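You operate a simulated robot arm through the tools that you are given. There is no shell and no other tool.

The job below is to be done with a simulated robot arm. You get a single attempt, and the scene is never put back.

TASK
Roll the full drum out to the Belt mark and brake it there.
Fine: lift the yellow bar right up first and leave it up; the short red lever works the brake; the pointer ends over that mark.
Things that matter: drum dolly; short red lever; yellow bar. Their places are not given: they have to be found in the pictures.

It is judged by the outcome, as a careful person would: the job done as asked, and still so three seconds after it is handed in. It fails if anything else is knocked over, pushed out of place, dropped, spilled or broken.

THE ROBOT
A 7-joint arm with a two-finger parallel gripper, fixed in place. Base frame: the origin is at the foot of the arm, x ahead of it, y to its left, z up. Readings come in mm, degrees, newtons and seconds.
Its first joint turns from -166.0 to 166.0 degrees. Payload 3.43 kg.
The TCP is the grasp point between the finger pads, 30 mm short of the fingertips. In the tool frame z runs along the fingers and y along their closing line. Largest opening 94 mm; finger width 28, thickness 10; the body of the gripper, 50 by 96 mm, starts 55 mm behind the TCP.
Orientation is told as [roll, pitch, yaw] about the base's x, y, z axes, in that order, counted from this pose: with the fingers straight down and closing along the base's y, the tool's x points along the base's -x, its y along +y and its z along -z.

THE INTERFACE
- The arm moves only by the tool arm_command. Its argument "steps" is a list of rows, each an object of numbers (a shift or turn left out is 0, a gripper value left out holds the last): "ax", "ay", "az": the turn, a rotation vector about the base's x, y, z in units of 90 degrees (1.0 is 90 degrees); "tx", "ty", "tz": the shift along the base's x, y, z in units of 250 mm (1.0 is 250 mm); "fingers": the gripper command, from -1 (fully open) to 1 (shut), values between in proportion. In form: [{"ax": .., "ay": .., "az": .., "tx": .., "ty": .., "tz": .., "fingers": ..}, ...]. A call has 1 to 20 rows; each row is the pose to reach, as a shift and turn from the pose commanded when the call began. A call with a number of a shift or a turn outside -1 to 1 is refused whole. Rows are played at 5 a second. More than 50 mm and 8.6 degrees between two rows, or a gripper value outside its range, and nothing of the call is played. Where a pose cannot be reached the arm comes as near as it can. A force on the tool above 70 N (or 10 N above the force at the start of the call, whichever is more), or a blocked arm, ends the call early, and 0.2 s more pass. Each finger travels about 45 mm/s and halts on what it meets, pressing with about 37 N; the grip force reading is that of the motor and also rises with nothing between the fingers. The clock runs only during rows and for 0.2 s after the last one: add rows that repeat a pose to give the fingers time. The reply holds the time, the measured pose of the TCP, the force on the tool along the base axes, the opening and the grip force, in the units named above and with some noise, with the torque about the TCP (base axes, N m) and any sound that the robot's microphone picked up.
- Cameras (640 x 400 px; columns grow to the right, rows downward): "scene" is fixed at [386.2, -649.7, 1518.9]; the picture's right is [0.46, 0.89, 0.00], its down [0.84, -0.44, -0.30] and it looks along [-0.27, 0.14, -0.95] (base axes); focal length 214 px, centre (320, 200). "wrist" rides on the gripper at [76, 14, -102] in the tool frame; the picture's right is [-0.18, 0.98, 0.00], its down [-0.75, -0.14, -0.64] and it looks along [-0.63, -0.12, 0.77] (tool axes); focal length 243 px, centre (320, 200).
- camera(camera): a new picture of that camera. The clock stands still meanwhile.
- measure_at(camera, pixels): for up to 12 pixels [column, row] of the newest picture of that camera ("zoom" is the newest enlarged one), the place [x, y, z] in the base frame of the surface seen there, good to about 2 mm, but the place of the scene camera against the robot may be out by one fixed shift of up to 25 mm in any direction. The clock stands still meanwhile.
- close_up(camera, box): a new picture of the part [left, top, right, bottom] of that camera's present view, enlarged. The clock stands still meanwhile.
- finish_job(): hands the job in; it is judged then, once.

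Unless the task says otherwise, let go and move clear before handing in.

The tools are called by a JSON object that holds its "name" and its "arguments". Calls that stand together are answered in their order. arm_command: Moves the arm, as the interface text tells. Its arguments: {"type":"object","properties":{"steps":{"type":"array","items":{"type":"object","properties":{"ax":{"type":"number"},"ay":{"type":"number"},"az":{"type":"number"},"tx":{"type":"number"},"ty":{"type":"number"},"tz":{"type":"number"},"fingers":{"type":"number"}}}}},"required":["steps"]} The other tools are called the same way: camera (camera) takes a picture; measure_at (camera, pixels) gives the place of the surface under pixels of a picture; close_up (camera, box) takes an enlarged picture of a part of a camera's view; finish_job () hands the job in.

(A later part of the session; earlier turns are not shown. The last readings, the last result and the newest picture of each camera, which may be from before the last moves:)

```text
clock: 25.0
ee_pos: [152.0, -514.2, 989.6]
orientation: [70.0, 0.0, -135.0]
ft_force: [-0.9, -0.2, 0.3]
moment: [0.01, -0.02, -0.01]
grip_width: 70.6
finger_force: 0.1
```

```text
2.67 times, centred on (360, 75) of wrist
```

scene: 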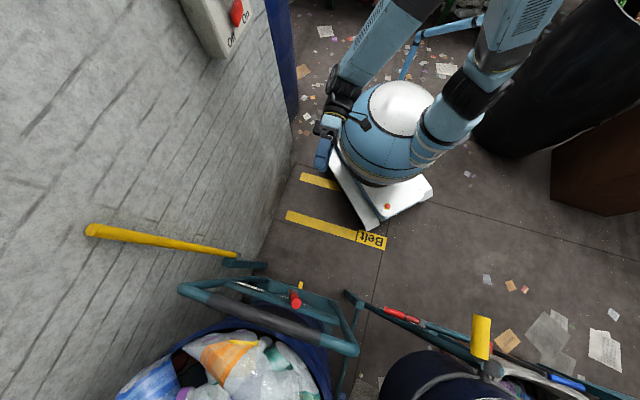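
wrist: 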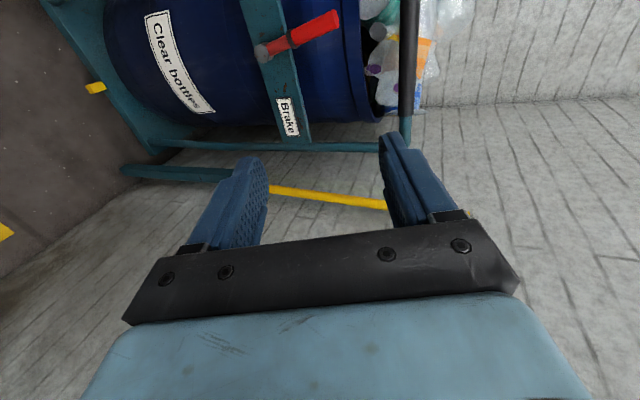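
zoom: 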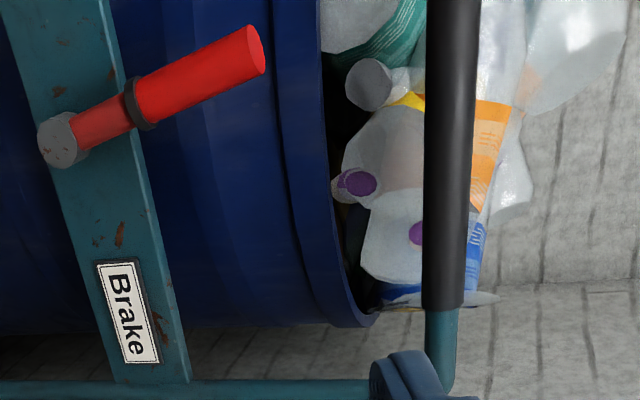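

The handle centre is at about u=-875, z≈998, radius about 17 mm. I'll move straight out along the rolling direction toward it with the fingers open.

{"name": "arm_command", "arguments": {"steps": [{"tx": 0.13, "ty": -0.13, "tz": 0.006, "fingers": -0.5}, {"tx": 0.26, "ty": -0.26, "tz": 0.013, "fingers": -0.5}, {"tx": 0.39, "ty": -0.39, "tz": 0.02, "fingers": -0.5}, {"tx": 0.52, "ty": -0.52, "tz": 0.026, "fingers": -0.5}, {"tx": 0.65, "ty": -0.65, "tz": 0.032, "fingers": -0.5}, {"tx": 0.78, "ty": -0.78, "tz": 0.032, "fingers": -0.5}, {"tx": 0.78, "ty": -0.78, "tz": 0.032, "fingers": -0.5}]}}

{"name": "camera", "arguments": {"camera": "wrist"}}

{"name": "close_up", "arguments": {"camera": "scene", "box": [140, 190, 400, 352]}}

```text
clock: 26.6
ee_pos: [348.1, -708.2, 1001.5]
orientation: [70.0, 0.1, -135.0]
ft_force: [0.0, -0.5, 0.2]
moment: [-0.02, 0.0, 0.04]
grip_width: 70.3
finger_force: 0.1
```

```text
taken
```

wrist: 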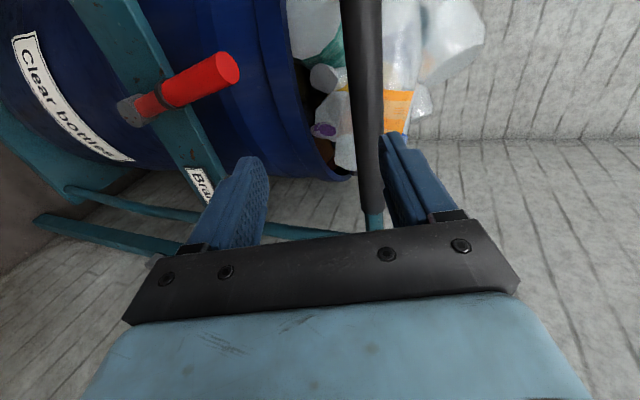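

```text
2.46 times, centred on (270, 271) of scene
```

zoom: 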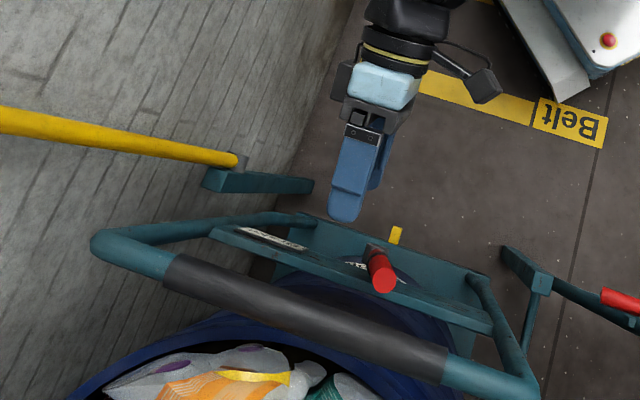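

The handle at (365,100) is between the finger lines. I'll advance the last 126 mm, close on it and check the grip.

{"name": "arm_command", "arguments": {"steps": [{"tx": 0.09, "ty": -0.09, "tz": -0.003, "fingers": -0.5}, {"tx": 0.18, "ty": -0.18, "tz": -0.006, "fingers": -0.5}, {"tx": 0.27, "ty": -0.27, "tz": -0.009, "fingers": -0.5}, {"tx": 0.36, "ty": -0.36, "tz": -0.012, "fingers": -0.5}, {"tx": 0.36, "ty": -0.36, "tz": -0.012, "fingers": -0.5}]}}

{"name": "camera", "arguments": {"camera": "wrist"}}

{"name": "close_up", "arguments": {"camera": "scene", "box": [140, 190, 400, 352]}}

```text
clock: 27.8
ee_pos: [435.2, -798.8, 996.7]
orientation: [70.0, 0.0, -135.0]
ft_force: [0.8, 0.2, 0.3]
moment: [0.01, 0.03, 0.0]
grip_width: 70.3
finger_force: 0.2
```

```text
taken
```

wrist: 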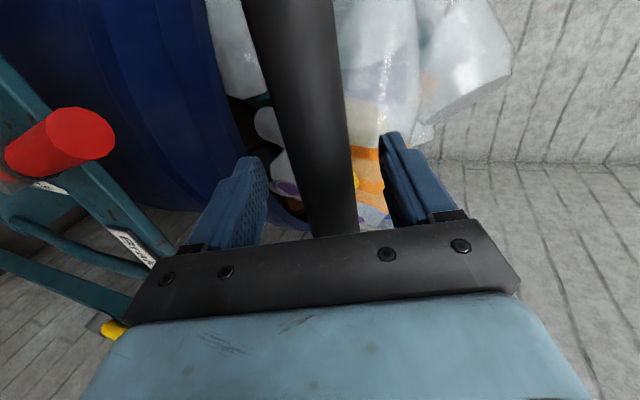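

```text
2.46 times, centred on (270, 271) of scene
```

zoom: 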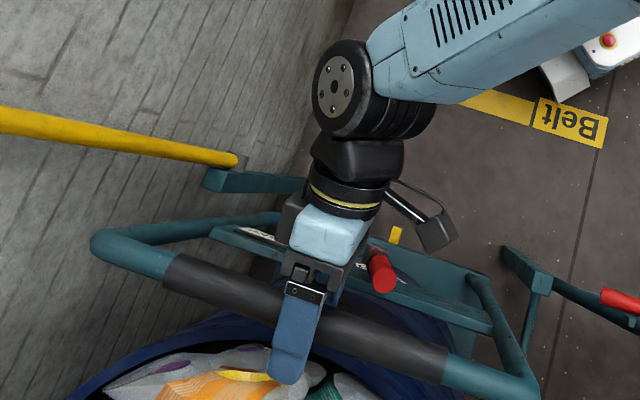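

The handle is centred between the fingers. Closing the grip now.

{"name": "arm_command", "arguments": {"steps": [{"fingers": 0.1}, {"fingers": 0.3}, {"fingers": 1}, {"fingers": 1}, {"fingers": 1}]}}

{"name": "camera", "arguments": {"camera": "wrist"}}

```text
clock: 29.0
ee_pos: [435.2, -798.8, 1000.6]
orientation: [70.3, -0.1, -135.0]
ft_force: [6.7, -11.4, 32.8]
moment: [0.08, -0.2, 0.12]
grip_width: 34.5
finger_force: 45.3
```

```text
taken
```

wrist: 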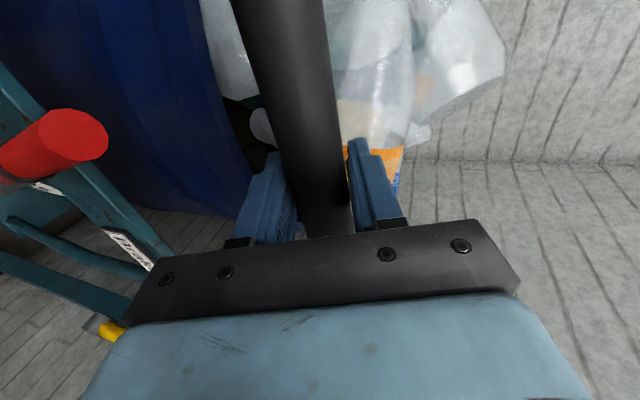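

I have a firm grip (34.5 mm), but a 33 N vertical bias shows the handle is a few mm higher. I'll raise the command slightly to relieve it.

{"name": "arm_command", "arguments": {"steps": [{"tz": 0.01, "fingers": 1}, {"tz": 0.016, "fingers": 1}, {"tz": 0.016, "fingers": 1}]}}

```text
clock: 29.8
ee_pos: [435.4, -799.1, 1000.8]
orientation: [70.1, 0.0, -134.9]
ft_force: [8.0, -22.8, 25.7]
moment: [-0.03, 0.07, 0.25]
grip_width: 34.1
finger_force: 44.7
```

I'll try a gentle 10 mm pull to see whether the dolly rolls or is braked.

{"name": "arm_command", "arguments": {"steps": [{"tx": -0.01, "ty": 0.01, "tz": 0.004, "fingers": 1}, {"tx": -0.02, "ty": 0.02, "tz": 0.008, "fingers": 1}, {"tx": -0.03, "ty": 0.03, "tz": 0.008, "fingers": 1}, {"tx": -0.03, "ty": 0.03, "tz": 0.008, "fingers": 1}]}}

{"name": "close_up", "arguments": {"camera": "scene", "box": [140, 190, 400, 352]}}

```text
clock: 30.8
ee_pos: [431.0, -791.5, 1004.4]
orientation: [70.2, 0.0, -134.9]
ft_force: [19.0, -18.5, 27.1]
moment: [0.23, -0.44, 0.34]
grip_width: 29.7
finger_force: 45.2
```

```text
2.46 times, centred on (270, 271) of scene
```

zoom: 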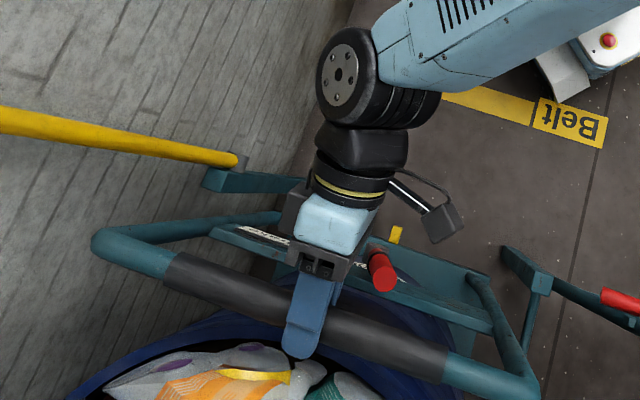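

The dolly did not move. The pads slid on the handle at about 26 N, so it is either stiff or braked. I'll open, tilt to 45° so that one finger hooks behind the handle, and pull again.

{"name": "arm_command", "arguments": {"steps": [{"fingers": -0.5}, {"fingers": -0.5}, {"fingers": -0.5}, {"tx": 0.008, "ty": -0.008, "tz": -0.008, "ax": 0.05, "ay": 0.05, "fingers": -0.5}, {"tx": 0.017, "ty": -0.017, "tz": -0.016, "ax": 0.1, "ay": 0.1, "fingers": -0.5}, {"tx": 0.017, "ty": -0.017, "tz": -0.016, "ax": 0.15, "ay": 0.15, "fingers": -0.5}, {"tx": 0.017, "ty": -0.017, "tz": -0.016, "ax": 0.196, "ay": 0.196, "fingers": -0.5}, {"tx": 0.017, "ty": -0.017, "tz": -0.016, "ax": 0.196, "ay": 0.196, "fingers": -0.5}]}}

{"name": "camera", "arguments": {"camera": "wrist"}}

{"name": "close_up", "arguments": {"camera": "scene", "box": [140, 190, 400, 352]}}

```text
clock: 32.6
ee_pos: [433.1, -795.5, 998.5]
orientation: [45.2, 0.0, -135.0]
ft_force: [0.3, -0.8, 0.8]
moment: [0.01, -0.01, -0.01]
grip_width: 70.7
finger_force: 0.1
```

```text
taken
```

wrist: 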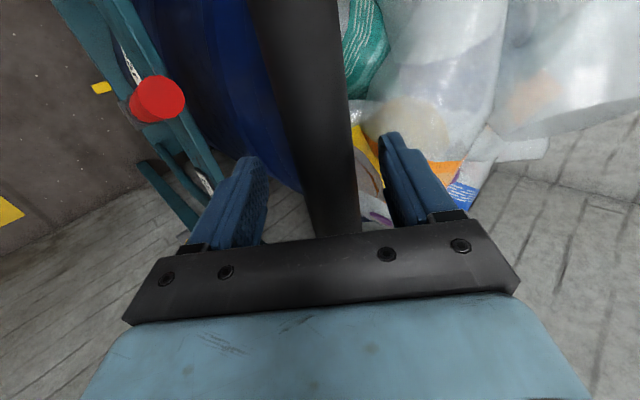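

```text
2.46 times, centred on (270, 271) of scene
```

zoom: 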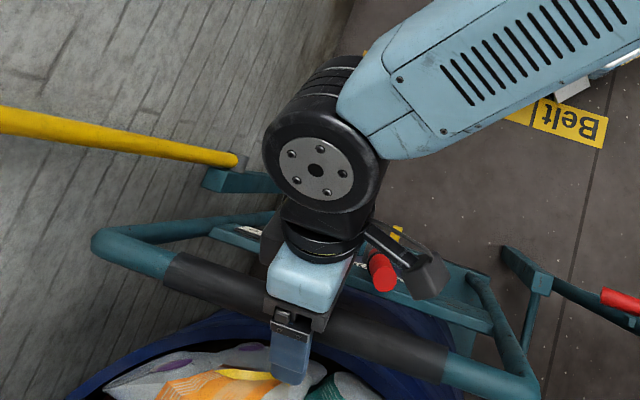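

The 45° pose is reachable, with the handle between the fingers. I'll grip and pull gently again.

{"name": "arm_command", "arguments": {"steps": [{"fingers": 0.2}, {"fingers": 1}, {"fingers": 1}, {"fingers": 1}]}}

{"name": "arm_command", "arguments": {"steps": [{"tx": -0.008, "ty": 0.008, "fingers": 1}, {"tx": -0.016, "ty": 0.016, "fingers": 1}, {"tx": -0.024, "ty": 0.024, "fingers": 1}, {"tx": -0.032, "ty": 0.032, "fingers": 1}, {"tx": -0.04, "ty": 0.04, "fingers": 1}, {"tx": -0.04, "ty": 0.04, "fingers": 1}]}}

{"name": "close_up", "arguments": {"camera": "scene", "box": [140, 190, 400, 352]}}

{"name": "camera", "arguments": {"camera": "wrist"}}

```text
clock: 33.6
ee_pos: [435.7, -798.2, 1001.4]
orientation: [45.5, -0.1, -135.0]
ft_force: [27.8, -47.1, 33.6]
moment: [0.1, -0.11, -0.55]
grip_width: 34.3
finger_force: 45.2
```

```text
clock: 34.0
ee_pos: [435.0, -797.5, 1002.8]
orientation: [45.5, -0.2, -134.8]
ft_force: [9.3, -16.7, -9.6]
moment: [-0.22, 0.01, -0.43]
grip_width: 34.3
finger_force: 44.9
stopped in row 1: the force on the tool passed its limit at 78 N (the readings are from after the stop); the commanded pose is now the measured one
```

```text
2.46 times, centred on (270, 271) of scene
```

zoom: 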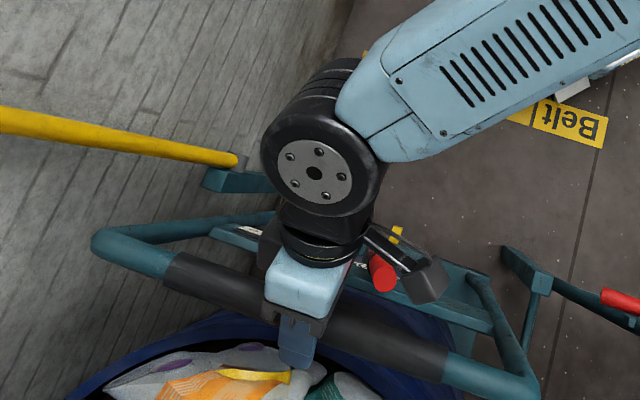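

```text
taken
```

wrist: 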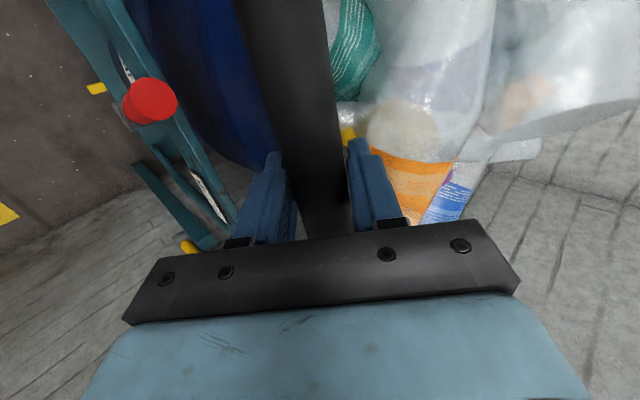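

Closing alone put about 53 N on the handle toward the robot, yet the dolly stayed put. It looks braked, so I'll do one careful pull in 1 mm increments to confirm.

{"name": "arm_command", "arguments": {"steps": [{"tx": -0.003, "ty": 0.003, "fingers": 1}, {"tx": -0.006, "ty": 0.006, "fingers": 1}, {"tx": -0.009, "ty": 0.009, "fingers": 1}, {"tx": -0.012, "ty": 0.012, "fingers": 1}, {"tx": -0.015, "ty": 0.015, "fingers": 1}, {"tx": -0.018, "ty": 0.018, "fingers": 1}, {"tx": -0.018, "ty": 0.018, "fingers": 1}]}}

{"name": "close_up", "arguments": {"camera": "scene", "box": [140, 190, 400, 352]}}

```text
clock: 35.5
ee_pos: [432.0, -791.9, 1008.4]
orientation: [46.0, -0.3, -134.9]
ft_force: [27.7, -31.9, 42.3]
moment: [0.16, -0.61, -1.35]
grip_width: 30.1
finger_force: 44.9
```

```text
2.46 times, centred on (270, 271) of scene
```

zoom: 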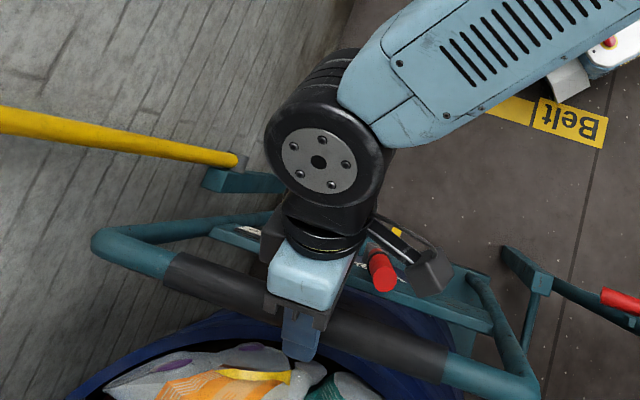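

The fingers just rode up the handle at about 42 N and the dolly didn't budge, so the brake appears to be on. I'll let go, back off, and go to the red lever to work it.

{"name": "arm_command", "arguments": {"steps": [{"fingers": -0.5}, {"fingers": -0.5}, {"fingers": -0.5}, {"fingers": -0.5}, {"tx": -0.1, "ty": 0.1, "tz": 0.14, "fingers": -0.5}, {"tx": -0.2, "ty": 0.2, "tz": 0.28, "fingers": -0.5}, {"tx": -0.3, "ty": 0.3, "tz": 0.3, "fingers": -0.5}, {"tx": -0.4, "ty": 0.4, "tz": 0.3, "fingers": -0.5}, {"tx": -0.4, "ty": 0.4, "tz": 0.3, "fingers": -0.5}]}}

{"name": "camera", "arguments": {"camera": "wrist"}}

{"name": "camera", "arguments": {"camera": "scene"}}

```text
clock: 37.5
ee_pos: [332.5, -690.3, 1075.5]
orientation: [45.6, -0.3, -134.9]
ft_force: [0.8, 0.4, 0.1]
moment: [-0.03, -0.01, -0.01]
grip_width: 70.6
finger_force: 0.2
```

```text
taken
```

wrist: 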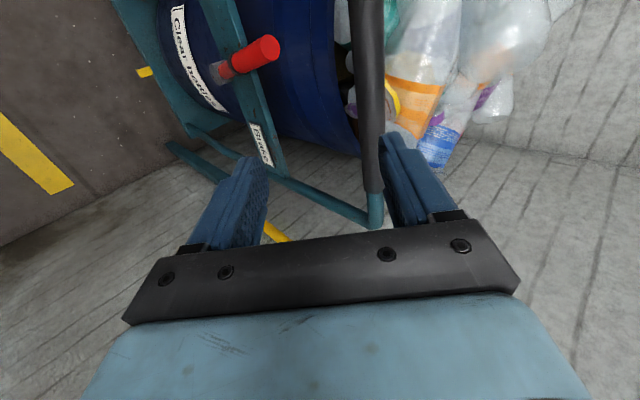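

```text
taken
```

scene: 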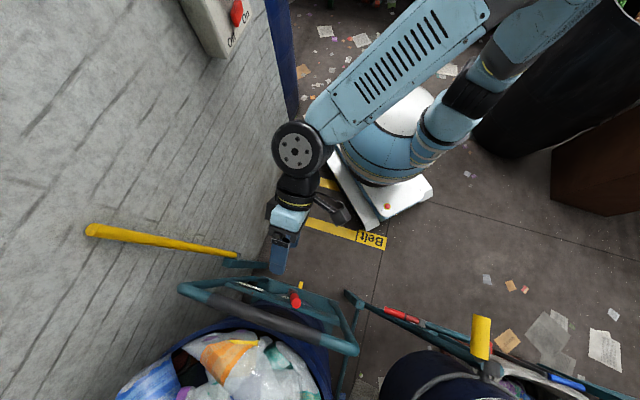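

I'm clear of the handle. Next I'll lower to the lever's height on its far (+v) side, with the tool horizontal and fingers closed, standing off in front.

{"name": "arm_command", "arguments": {"steps": [{"tx": 0.032, "ty": 0.039, "tz": -0.12, "ax": -0.05, "ay": -0.05, "fingers": 1}, {"tx": 0.065, "ty": 0.078, "tz": -0.24, "ax": -0.1, "ay": -0.1, "fingers": 1}, {"tx": 0.097, "ty": 0.117, "tz": -0.36, "ax": -0.15, "ay": -0.15, "fingers": 1}, {"tx": 0.13, "ty": 0.155, "tz": -0.48, "ax": -0.2, "ay": -0.2, "fingers": 1}, {"tx": 0.161, "ty": 0.194, "tz": -0.6, "ax": -0.25, "ay": -0.25, "fingers": 1}, {"tx": 0.194, "ty": 0.233, "tz": -0.72, "ax": -0.3, "ay": -0.3, "fingers": 1}, {"tx": 0.226, "ty": 0.272, "tz": -0.84, "ax": -0.349, "ay": -0.349, "fingers": 1}, {"tx": 0.226, "ty": 0.272, "tz": -0.84, "ax": -0.349, "ay": -0.349, "fingers": 1}]}}

{"name": "camera", "arguments": {"camera": "wrist"}}

{"name": "camera", "arguments": {"camera": "scene"}}

```text
clock: 39.4
ee_pos: [387.2, -624.1, 867.7]
orientation: [90.1, -0.2, -135.1]
ft_force: [0.3, -1.0, -0.5]
moment: [0.01, -0.02, -0.03]
grip_width: 0.3
finger_force: 33.2
```

```text
taken
```

wrist: 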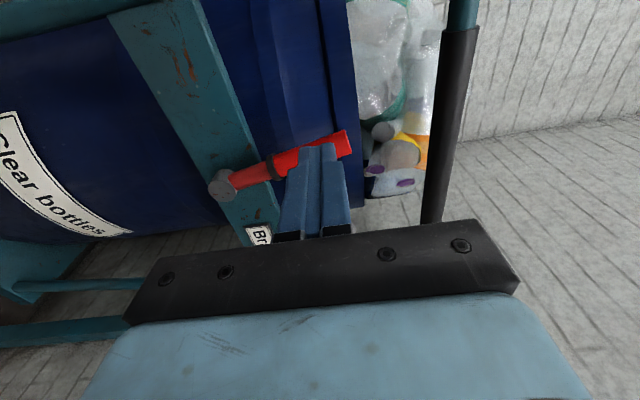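

```text
taken
```

scene: 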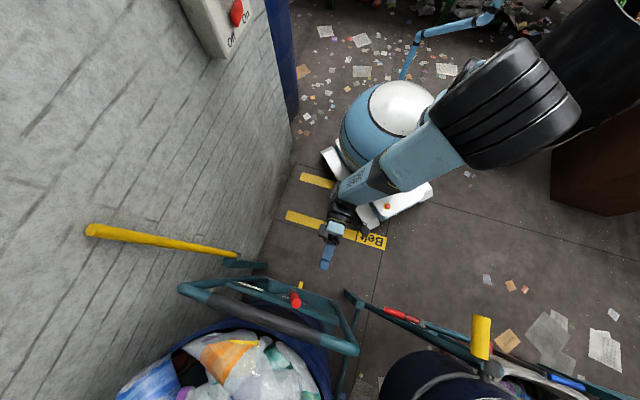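

The elbow has swung to the right in the scene, near (510,100), so I'll check its height against the dark bin. I'll also measure the lever again.

{"name": "measure_at", "arguments": {"camera": "scene", "pixels": [[510, 100], [560, 100], [480, 80], [590, 60], [600, 120], [540, 20], [575, 130], [450, 140], [545, 50], [520, 160]]}}

{"name": "measure_at", "arguments": {"camera": "wrist", "pixels": [[222, 186], [250, 173], [280, 162], [340, 145], [346, 143], [215, 130], [190, 60], [445, 100], [460, 20]]}}

{"name": "close_up", "arguments": {"camera": "wrist", "box": [160, 60, 400, 210]}}

```text
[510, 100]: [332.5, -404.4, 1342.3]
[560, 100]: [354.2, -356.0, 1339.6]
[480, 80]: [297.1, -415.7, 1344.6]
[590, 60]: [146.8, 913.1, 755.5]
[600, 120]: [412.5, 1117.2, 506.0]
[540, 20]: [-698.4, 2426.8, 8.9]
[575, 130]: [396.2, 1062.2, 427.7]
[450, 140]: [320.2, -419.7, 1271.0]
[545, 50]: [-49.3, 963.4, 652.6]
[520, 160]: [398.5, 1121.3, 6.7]
```

```text
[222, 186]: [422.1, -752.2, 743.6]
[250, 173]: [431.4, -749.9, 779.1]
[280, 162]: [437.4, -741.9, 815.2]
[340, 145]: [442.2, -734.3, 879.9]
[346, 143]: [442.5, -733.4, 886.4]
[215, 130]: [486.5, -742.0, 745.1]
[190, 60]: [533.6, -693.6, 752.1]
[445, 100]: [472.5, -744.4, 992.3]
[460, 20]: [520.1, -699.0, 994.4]
```

```text
2.67 times, centred on (280, 135) of wrist
```

zoom: 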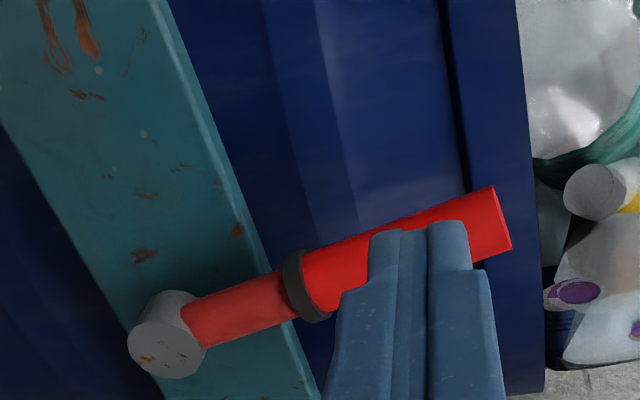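

The elbow is high (z≈1340) and far from the bin. The lever's near edge at z≈868 is v≈-206 and my finger edge is at about -181, so I can advance beside it.

{"name": "arm_command", "arguments": {"steps": [{"tx": 0.08, "ty": -0.08, "fingers": 1}, {"tx": 0.16, "ty": -0.16, "fingers": 1}, {"tx": 0.24, "ty": -0.24, "fingers": 1}, {"tx": 0.311, "ty": -0.311, "fingers": 1}, {"tx": 0.311, "ty": -0.311, "fingers": 1}]}}

{"name": "camera", "arguments": {"camera": "wrist"}}

{"name": "close_up", "arguments": {"camera": "scene", "box": [180, 220, 420, 370]}}

```text
clock: 40.5
ee_pos: [465.5, -701.0, 867.7]
orientation: [90.0, -0.2, -135.1]
ft_force: [-0.6, 0.1, -0.4]
moment: [0.01, 0.0, 0.02]
grip_width: 0.0
finger_force: 32.9
```

```text
taken
```

wrist: 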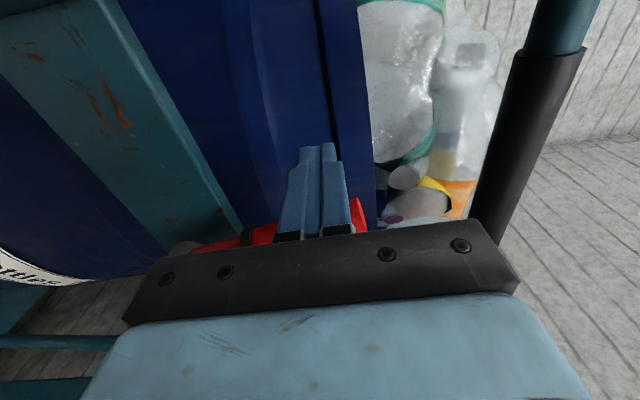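

```text
2.67 times, centred on (300, 295) of scene
```

zoom: 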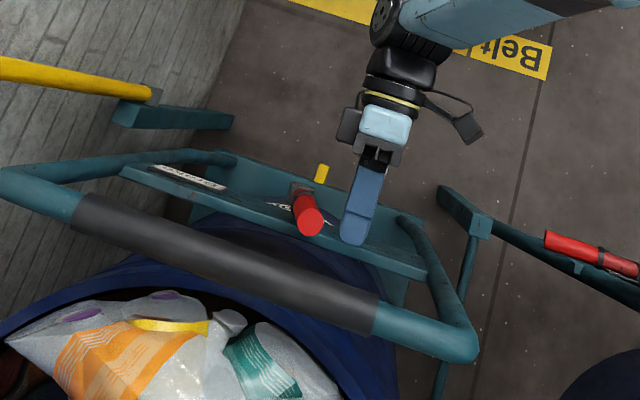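

The finger is just right of the red lever in the scene zoom. I'll push it gently toward the "Brake" label side (-v) and watch the force.

{"name": "arm_command", "arguments": {"steps": [{"tx": -0.028, "ty": -0.028, "fingers": 1}, {"tx": -0.056, "ty": -0.056, "fingers": 1}, {"tx": -0.07, "ty": -0.07, "fingers": 1}, {"tx": -0.084, "ty": -0.084, "fingers": 1}, {"tx": -0.098, "ty": -0.098, "fingers": 1}, {"tx": -0.112, "ty": -0.112, "fingers": 1}]}}

{"name": "camera", "arguments": {"camera": "wrist"}}

{"name": "close_up", "arguments": {"camera": "scene", "box": [180, 220, 420, 370]}}

```text
clock: 42.0
ee_pos: [435.5, -730.7, 867.6]
orientation: [90.0, -0.3, -135.0]
ft_force: [-0.2, 0.4, -1.1]
moment: [-0.02, 0.03, -0.01]
grip_width: 0.1
finger_force: 32.9
```

```text
taken
```

wrist: 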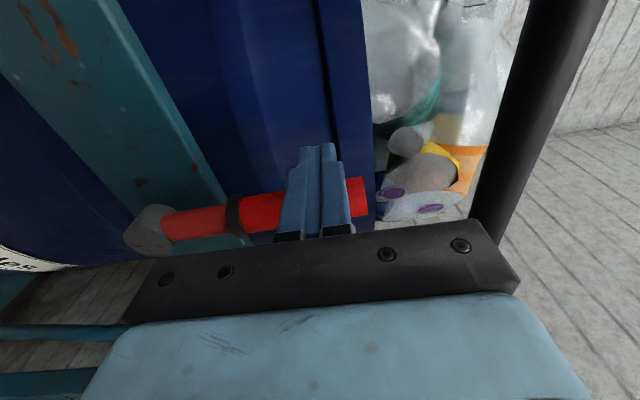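

```text
2.67 times, centred on (300, 295) of scene
```

zoom: 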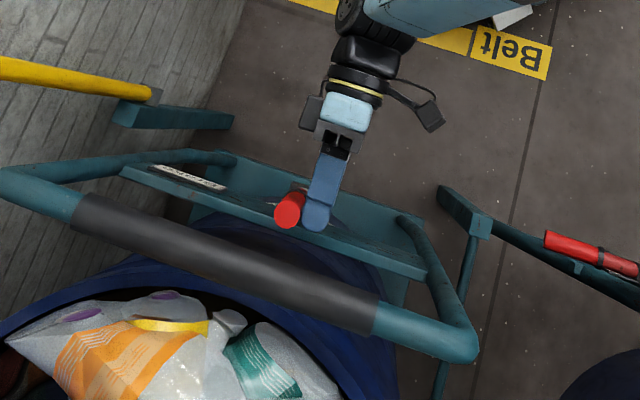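

The lever swings very freely toward -v and is now about vertical. I'll follow its arc further to find its other end.

{"name": "arm_command", "arguments": {"steps": [{"tx": -0.03, "ty": -0.03, "tz": -0.002, "fingers": 1}, {"tx": -0.06, "ty": -0.06, "tz": -0.004, "fingers": 1}, {"tx": -0.0905, "ty": -0.0905, "tz": -0.006, "fingers": 1}, {"tx": -0.12, "ty": -0.12, "tz": -0.016, "fingers": 1}, {"tx": -0.15, "ty": -0.15, "tz": -0.03, "fingers": 1}, {"tx": -0.175, "ty": -0.175, "tz": -0.042, "fingers": 1}]}}

{"name": "camera", "arguments": {"camera": "wrist"}}

{"name": "close_up", "arguments": {"camera": "scene", "box": [180, 220, 420, 370]}}

```text
clock: 43.4
ee_pos: [392.8, -775.4, 856.9]
orientation: [90.0, -0.3, -135.1]
ft_force: [0.4, 0.3, 0.5]
moment: [0.0, 0.01, 0.02]
grip_width: 0.0
finger_force: 32.8
```

```text
taken
```

wrist: 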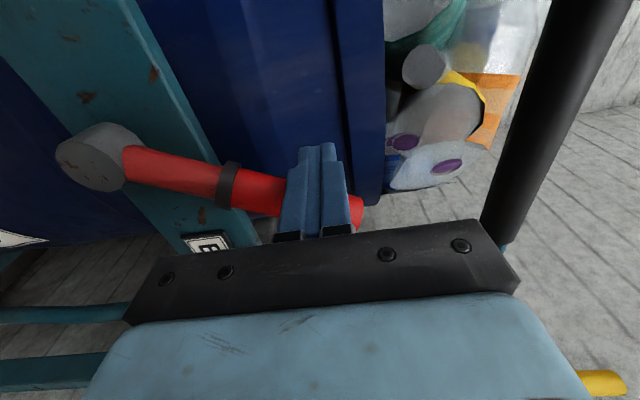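

```text
2.67 times, centred on (300, 295) of scene
```

zoom: 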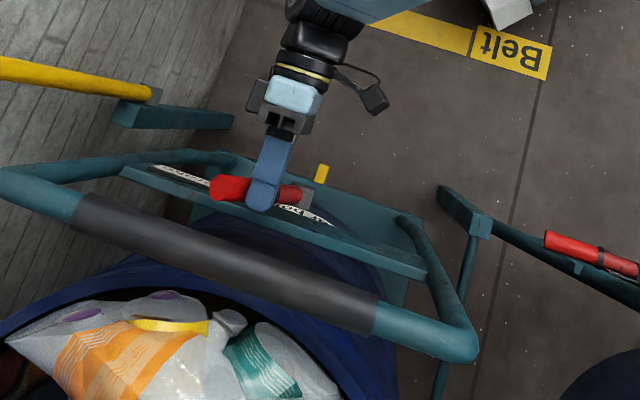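

It continues with hardly any force at about 30°. I'm following it further round.

{"name": "arm_command", "arguments": {"steps": [{"tx": -0.037, "ty": -0.037, "tz": -0.034, "fingers": 1}, {"tx": -0.075, "ty": -0.075, "tz": -0.068, "fingers": 1}, {"tx": -0.105, "ty": -0.105, "tz": -0.112, "fingers": 1}, {"tx": -0.134, "ty": -0.134, "tz": -0.156, "fingers": 1}, {"tx": -0.153, "ty": -0.153, "tz": -0.212, "fingers": 1}, {"tx": -0.171, "ty": -0.171, "tz": -0.268, "fingers": 1}]}}

{"name": "camera", "arguments": {"camera": "wrist"}}

{"name": "close_up", "arguments": {"camera": "scene", "box": [180, 220, 420, 370]}}

```text
clock: 44.7
ee_pos: [357.2, -812.5, 808.1]
orientation: [91.2, -0.5, -134.3]
ft_force: [-3.8, 29.4, 24.1]
moment: [-0.28, -0.07, 0.01]
grip_width: 0.0
finger_force: 33.2
stopped in row 6: the force on the tool passed its limit at 90 N (the readings are from after the stop); the commanded pose is now the measured one
```

```text
taken
```

wrist: 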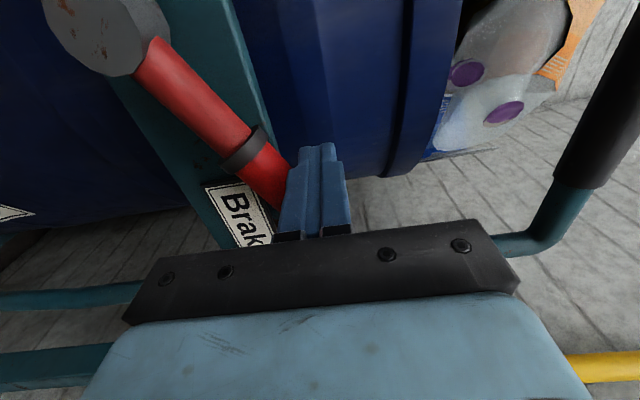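

```text
2.67 times, centred on (300, 295) of scene
```

zoom: 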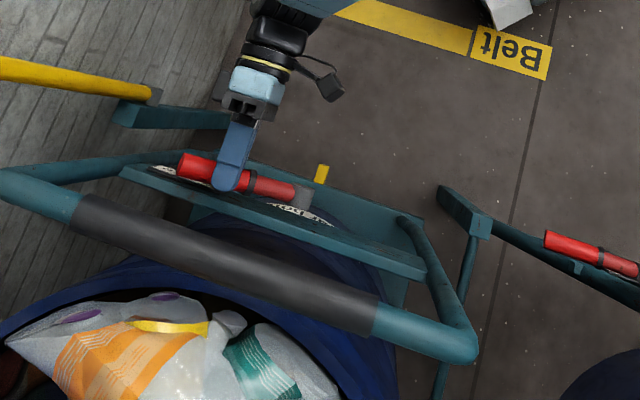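

The lever hit its other stop, about 68° over toward the label; the 90 N reading was that stop. I'll lift off, back away, and check that the lever stays there.

{"name": "arm_command", "arguments": {"steps": [{"tx": 0.02, "ty": 0.02, "tz": 0.05, "fingers": 1}, {"tx": -0.06, "ty": 0.1, "tz": 0.08, "fingers": 1}, {"tx": -0.14, "ty": 0.18, "tz": 0.08, "fingers": 1}, {"tx": -0.22, "ty": 0.26, "tz": 0.08, "fingers": 1}, {"tx": -0.3, "ty": 0.34, "tz": 0.08, "fingers": 1}, {"tx": -0.3, "ty": 0.34, "tz": 0.08, "fingers": 1}]}}

{"name": "camera", "arguments": {"camera": "wrist"}}

{"name": "close_up", "arguments": {"camera": "scene", "box": [180, 220, 420, 370]}}

```text
clock: 46.1
ee_pos: [282.8, -730.4, 824.9]
orientation: [91.0, -0.4, -134.4]
ft_force: [-0.4, -0.1, -0.4]
moment: [0.0, -0.03, 0.04]
grip_width: 0.0
finger_force: 33.0
```

```text
taken
```

wrist: 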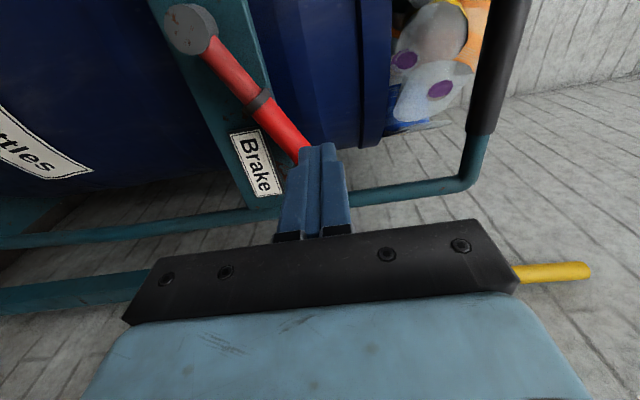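

```text
2.67 times, centred on (300, 295) of scene
```

zoom: 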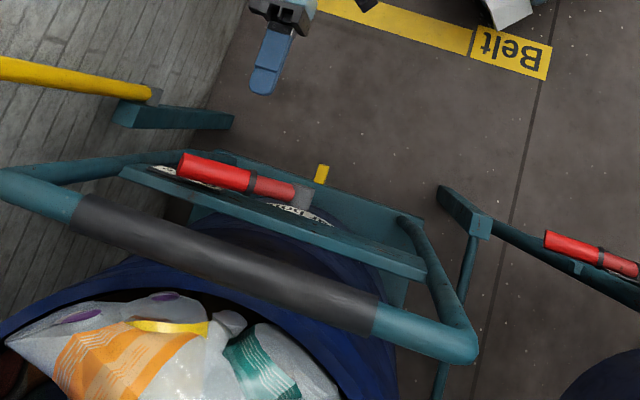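

The lever stays over at its new stop. I'll return to the handle with a 45° tilt, first to the known stand-off pose above and in front of it.

{"name": "measure_at", "arguments": {"camera": "wrist", "pixels": [[185, 28], [240, 85], [270, 120], [295, 152]]}}

{"name": "arm_command", "arguments": {"steps": [{"tx": 0.025, "ty": 0.02, "tz": 0.125, "ax": 0.045, "ay": 0.045, "az": -0.001, "fingers": -0.5}, {"tx": 0.05, "ty": 0.04, "tz": 0.25, "ax": 0.09, "ay": 0.09, "az": -0.002, "fingers": -0.5}, {"tx": 0.075, "ty": 0.06, "tz": 0.375, "ax": 0.135, "ay": 0.135, "az": -0.003, "fingers": -0.5}, {"tx": 0.1, "ty": 0.08, "tz": 0.5, "ax": 0.18, "ay": 0.18, "az": -0.004, "fingers": -0.5}, {"tx": 0.125, "ty": 0.1, "tz": 0.625, "ax": 0.225, "ay": 0.225, "az": -0.005, "fingers": -0.5}, {"tx": 0.15, "ty": 0.12, "tz": 0.75, "ax": 0.27, "ay": 0.27, "az": -0.006, "fingers": -0.5}, {"tx": 0.175, "ty": 0.14, "tz": 0.875, "ax": 0.315, "ay": 0.315, "az": -0.007, "fingers": -0.5}, {"tx": 0.199, "ty": 0.16, "tz": 1.0, "ax": 0.361, "ay": 0.361, "az": -0.007, "fingers": -0.5}, {"tx": 0.199, "ty": 0.16, "tz": 1.0, "ax": 0.361, "ay": 0.361, "az": -0.007, "fingers": -0.5}]}}

{"name": "camera", "arguments": {"camera": "wrist"}}

{"name": "camera", "arguments": {"camera": "scene"}}

```text
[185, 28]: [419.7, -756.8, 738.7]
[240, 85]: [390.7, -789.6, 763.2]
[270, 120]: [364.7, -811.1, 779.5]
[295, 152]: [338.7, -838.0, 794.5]
```

```text
clock: 48.1
ee_pos: [332.6, -688.8, 1077.1]
orientation: [44.8, -0.3, -135.0]
ft_force: [-0.5, 0.0, -0.9]
moment: [0.03, 0.04, 0.01]
grip_width: 70.5
finger_force: 0.0
```

```text
taken
```

wrist: 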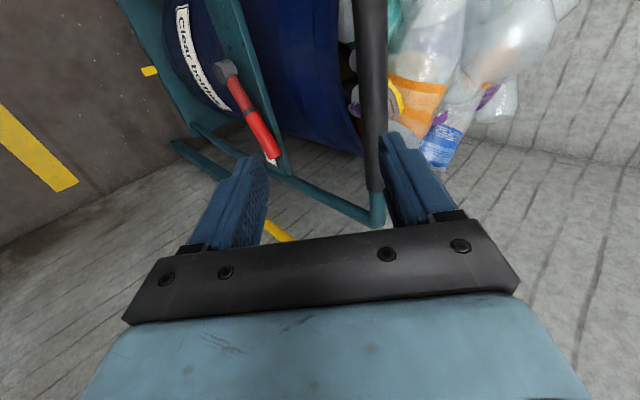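

```text
taken
```

scene: 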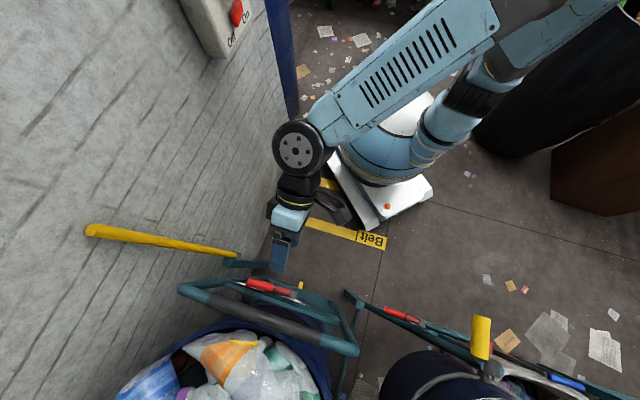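

The lever rests at 64° over, and the bar is still up. I'll go in along the finger axis so the handle enters between the fingers, then grip.

{"name": "arm_command", "arguments": {"steps": [{"tx": 0.099, "ty": -0.11, "tz": 0.014, "fingers": -0.5}, {"tx": 0.198, "ty": -0.221, "tz": 0.028, "fingers": -0.5}, {"tx": 0.273, "ty": -0.296, "tz": -0.079, "fingers": -0.5}, {"tx": 0.349, "ty": -0.371, "tz": -0.185, "fingers": -0.5}, {"tx": 0.424, "ty": -0.446, "tz": -0.292, "fingers": -0.5}, {"tx": 0.424, "ty": -0.446, "tz": -0.292, "fingers": -0.5}]}}

{"name": "camera", "arguments": {"camera": "wrist"}}

```text
clock: 49.5
ee_pos: [438.9, -798.0, 1002.0]
orientation: [45.0, -0.3, -134.9]
ft_force: [-0.7, 0.0, 0.8]
moment: [0.0, 0.0, -0.05]
grip_width: 70.5
finger_force: 0.0
```

```text
taken
```

wrist: 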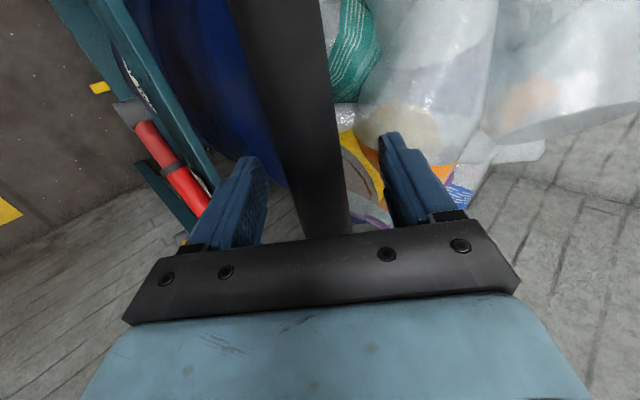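

The handle is between the fingers. I'll close on it.

{"name": "arm_command", "arguments": {"steps": [{"fingers": 0.1}, {"fingers": 0.3}, {"fingers": 1}, {"fingers": 1}, {"fingers": 1}]}}

{"name": "camera", "arguments": {"camera": "wrist"}}

{"name": "close_up", "arguments": {"camera": "scene", "box": [180, 220, 420, 370]}}

```text
clock: 50.7
ee_pos: [437.6, -799.5, 1001.2]
orientation: [44.8, -0.2, -134.9]
ft_force: [-4.6, 8.0, -6.1]
moment: [0.11, -0.03, -0.18]
grip_width: 34.4
finger_force: 45.3
```

```text
taken
```

wrist: 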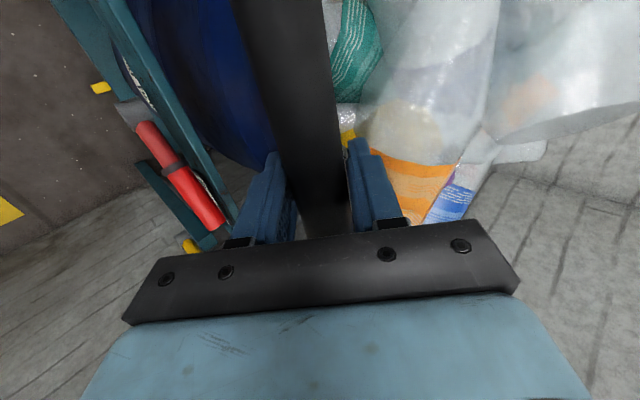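

```text
2.67 times, centred on (300, 295) of scene
```

zoom: 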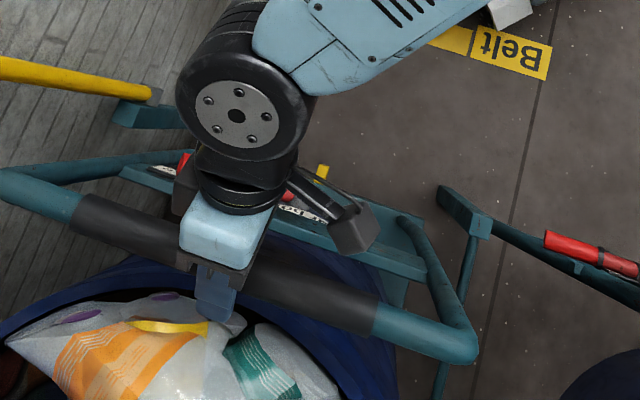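

The grip is good with little bias. Now a careful test pull in small steps.

{"name": "arm_command", "arguments": {"steps": [{"tx": -0.006, "ty": 0.006, "fingers": 1}, {"tx": -0.012, "ty": 0.012, "fingers": 1}, {"tx": -0.018, "ty": 0.018, "fingers": 1}, {"tx": -0.024, "ty": 0.024, "fingers": 1}, {"tx": -0.03, "ty": 0.03, "fingers": 1}, {"tx": -0.036, "ty": 0.036, "fingers": 1}]}}

{"name": "camera", "arguments": {"camera": "wrist"}}

{"name": "close_up", "arguments": {"camera": "scene", "box": [180, 220, 420, 370]}}

```text
clock: 52.1
ee_pos: [430.0, -789.9, 1001.2]
orientation: [44.9, -0.2, -135.0]
ft_force: [8.2, 2.0, -10.4]
moment: [0.43, -0.45, 0.2]
grip_width: 34.4
finger_force: 44.8
```

```text
taken
```

wrist: 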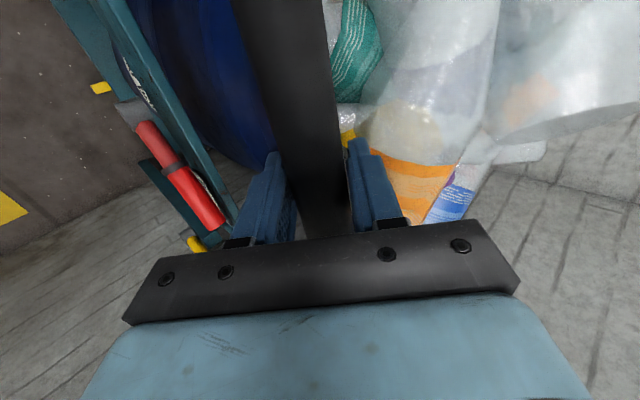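

```text
2.67 times, centred on (300, 295) of scene
```

zoom: 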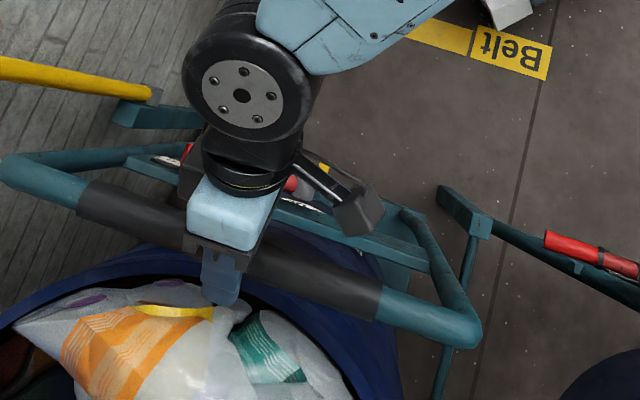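

The dolly rolls now: the handle moved 12 mm with almost no force and the grip is unchanged. So the brake is off with the lever over, and on with it upright. I'll pull steadily at about 40 mm/s.

{"name": "arm_command", "arguments": {"steps": [{"tx": -0.015, "ty": 0.015, "fingers": 1}, {"tx": -0.036, "ty": 0.036, "fingers": 1}, {"tx": -0.058, "ty": 0.058, "fingers": 1}, {"tx": -0.08, "ty": 0.08, "fingers": 1}, {"tx": -0.102, "ty": 0.102, "fingers": 1}, {"tx": -0.124, "ty": 0.124, "fingers": 1}, {"tx": -0.146, "ty": 0.146, "fingers": 1}, {"tx": -0.168, "ty": 0.168, "fingers": 1}, {"tx": -0.19, "ty": 0.19, "fingers": 1}, {"tx": -0.212, "ty": 0.212, "fingers": 1}, {"tx": -0.234, "ty": 0.234, "fingers": 1}, {"tx": -0.256, "ty": 0.256, "fingers": 1}, {"tx": -0.276, "ty": 0.276, "fingers": 1}, {"tx": -0.292, "ty": 0.292, "fingers": 1}, {"tx": -0.302, "ty": 0.302, "fingers": 1}, {"tx": -0.308, "ty": 0.308, "fingers": 1}, {"tx": -0.308, "ty": 0.308, "fingers": 1}]}}

{"name": "camera", "arguments": {"camera": "scene"}}

{"name": "camera", "arguments": {"camera": "wrist"}}

```text
clock: 55.7
ee_pos: [351.8, -714.6, 1001.2]
orientation: [44.8, -0.2, -135.0]
ft_force: [13.5, 9.1, -31.1]
moment: [0.02, 0.0, -0.45]
grip_width: 34.4
finger_force: 45.2
```

```text
taken
```

scene: 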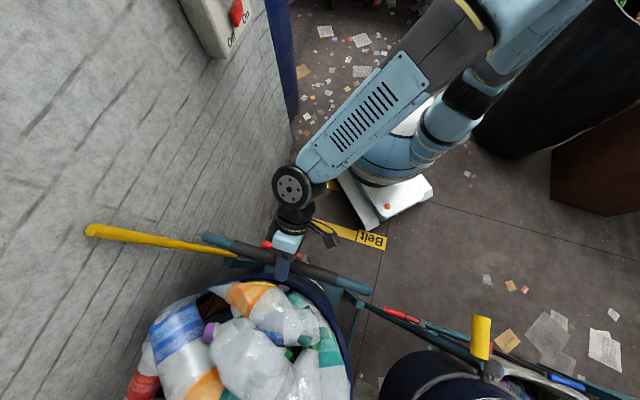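

```text
taken
```

wrist: 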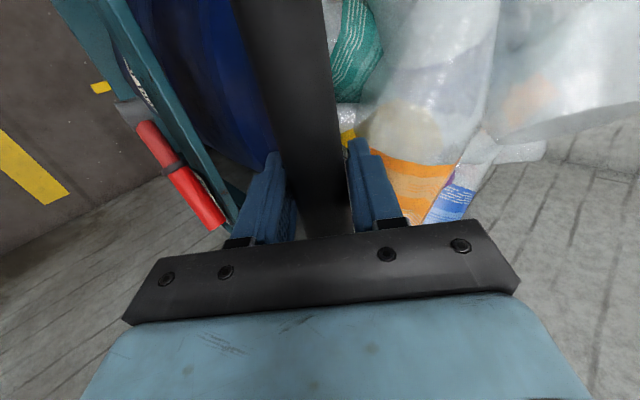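

The dolly has rolled about 120 mm. The handle's wall-side corner at (205,238) looks close to the raised bar in the picture, so I'll measure the gap before going on.

{"name": "measure_at", "arguments": {"camera": "scene", "pixels": [[204, 237], [206, 240], [212, 240], [220, 243], [150, 236], [170, 238], [190, 241], [200, 244], [215, 247], [225, 250], [232, 247], [240, 262]]}}

{"name": "close_up", "arguments": {"camera": "scene", "box": [140, 190, 400, 352]}}

```text
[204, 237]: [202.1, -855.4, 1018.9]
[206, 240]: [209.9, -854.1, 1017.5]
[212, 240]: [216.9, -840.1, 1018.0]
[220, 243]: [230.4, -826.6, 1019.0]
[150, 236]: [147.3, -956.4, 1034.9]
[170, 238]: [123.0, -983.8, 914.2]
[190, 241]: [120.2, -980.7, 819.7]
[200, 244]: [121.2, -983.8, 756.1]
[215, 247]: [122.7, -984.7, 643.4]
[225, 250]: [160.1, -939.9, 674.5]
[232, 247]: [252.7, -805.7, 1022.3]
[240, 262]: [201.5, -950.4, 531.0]
```

```text
2.46 times, centred on (270, 271) of scene
```

zoom: 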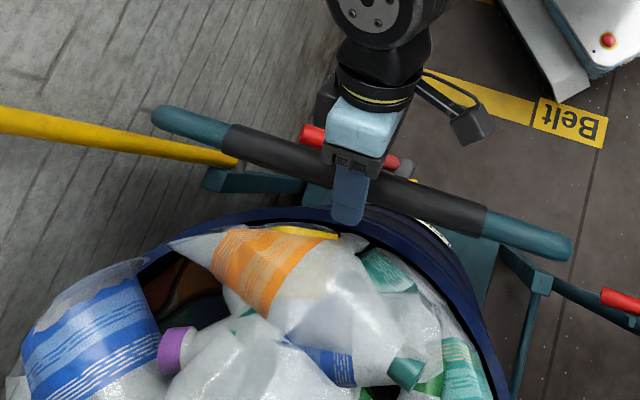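

There's about 100 mm of clearance there. I'll relieve the small vertical and sideways bias and keep rolling.

{"name": "arm_command", "arguments": {"steps": [{"tx": -0.01, "ty": 0.016, "tz": -0.006, "fingers": 1}, {"tx": -0.03, "ty": 0.042, "tz": -0.012, "fingers": 1}, {"tx": -0.052, "ty": 0.064, "tz": -0.012, "fingers": 1}, {"tx": -0.074, "ty": 0.086, "tz": -0.012, "fingers": 1}, {"tx": -0.096, "ty": 0.108, "tz": -0.012, "fingers": 1}, {"tx": -0.118, "ty": 0.13, "tz": -0.012, "fingers": 1}, {"tx": -0.14, "ty": 0.152, "tz": -0.012, "fingers": 1}, {"tx": -0.162, "ty": 0.174, "tz": -0.012, "fingers": 1}, {"tx": -0.184, "ty": 0.196, "tz": -0.012, "fingers": 1}, {"tx": -0.206, "ty": 0.218, "tz": -0.012, "fingers": 1}, {"tx": -0.228, "ty": 0.24, "tz": -0.012, "fingers": 1}, {"tx": -0.25, "ty": 0.262, "tz": -0.012, "fingers": 1}, {"tx": -0.272, "ty": 0.284, "tz": -0.012, "fingers": 1}, {"tx": -0.294, "ty": 0.306, "tz": -0.012, "fingers": 1}, {"tx": -0.316, "ty": 0.328, "tz": -0.012, "fingers": 1}, {"tx": -0.336, "ty": 0.348, "tz": -0.012, "fingers": 1}, {"tx": -0.352, "ty": 0.364, "tz": -0.012, "fingers": 1}, {"tx": -0.362, "ty": 0.374, "tz": -0.012, "fingers": 1}, {"tx": -0.367, "ty": 0.379, "tz": -0.012, "fingers": 1}, {"tx": -0.367, "ty": 0.379, "tz": -0.012, "fingers": 1}]}}

{"name": "camera", "arguments": {"camera": "scene"}}

{"name": "camera", "arguments": {"camera": "wrist"}}

```text
clock: 59.9
ee_pos: [259.8, -619.2, 1000.1]
orientation: [45.0, -0.3, -135.0]
ft_force: [-2.5, -9.2, 54.5]
moment: [-0.26, -0.15, -0.48]
grip_width: 34.3
finger_force: 45.1
```

```text
taken
```

scene: 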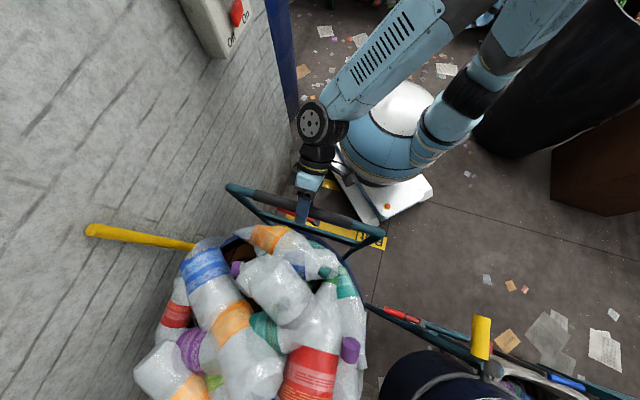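

```text
taken
```

wrist: 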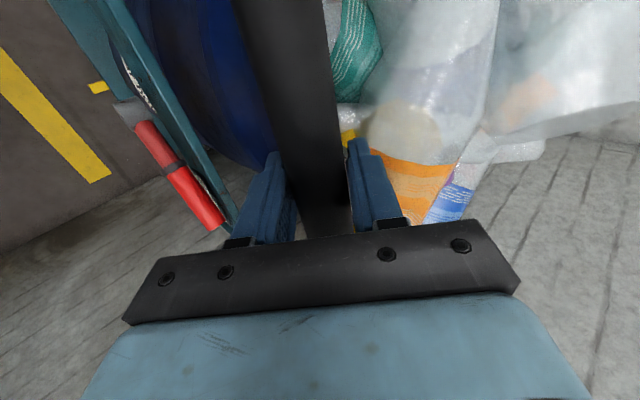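

The dolly is nearly there, with the pointer at (98,87) closing on the Belt line in the wrist view. I over-corrected height (54 N upward), so I'll raise about 2 mm and measure the remaining gap directly.

{"name": "arm_command", "arguments": {"steps": [{"tz": 0.004, "fingers": 1}, {"tz": 0.0075, "fingers": 1}, {"tz": 0.0075, "fingers": 1}]}}

{"name": "camera", "arguments": {"camera": "wrist"}}

{"name": "close_up", "arguments": {"camera": "wrist", "box": [0, 30, 192, 150]}}

```text
clock: 60.7
ee_pos: [258.7, -618.4, 999.8]
orientation: [45.0, -0.2, -135.0]
ft_force: [-8.9, -16.1, 25.2]
moment: [-0.46, 0.41, -0.64]
grip_width: 34.2
finger_force: 44.7
```

```text
taken
```

wrist: 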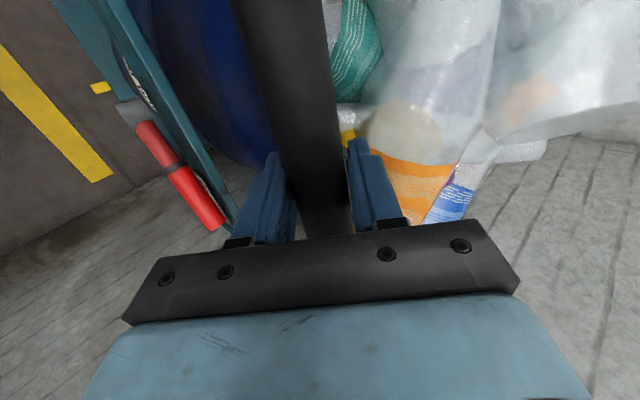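

```text
3.33 times, centred on (96, 90) of wrist
```

zoom: 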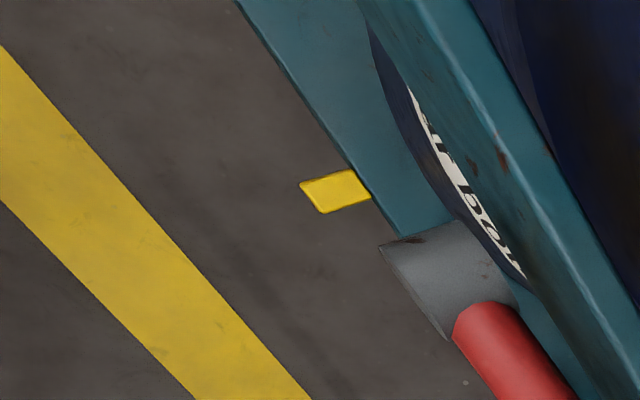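

{"name": "measure_at", "arguments": {"camera": "zoom", "pixels": [[304, 184], [318, 208], [325, 190], [345, 188], [365, 192], [100, 180], [70, 260], [150, 340], [240, 320], [180, 250], [100, 295], [140, 205]]}}

```text
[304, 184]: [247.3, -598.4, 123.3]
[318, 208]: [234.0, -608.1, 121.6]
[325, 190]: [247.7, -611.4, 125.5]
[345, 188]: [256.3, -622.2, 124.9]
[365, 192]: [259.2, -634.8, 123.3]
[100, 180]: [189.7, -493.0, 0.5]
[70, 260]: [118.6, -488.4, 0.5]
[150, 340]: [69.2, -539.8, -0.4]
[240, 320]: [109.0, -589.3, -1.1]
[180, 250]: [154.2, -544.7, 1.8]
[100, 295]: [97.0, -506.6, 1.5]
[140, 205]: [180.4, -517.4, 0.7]
```

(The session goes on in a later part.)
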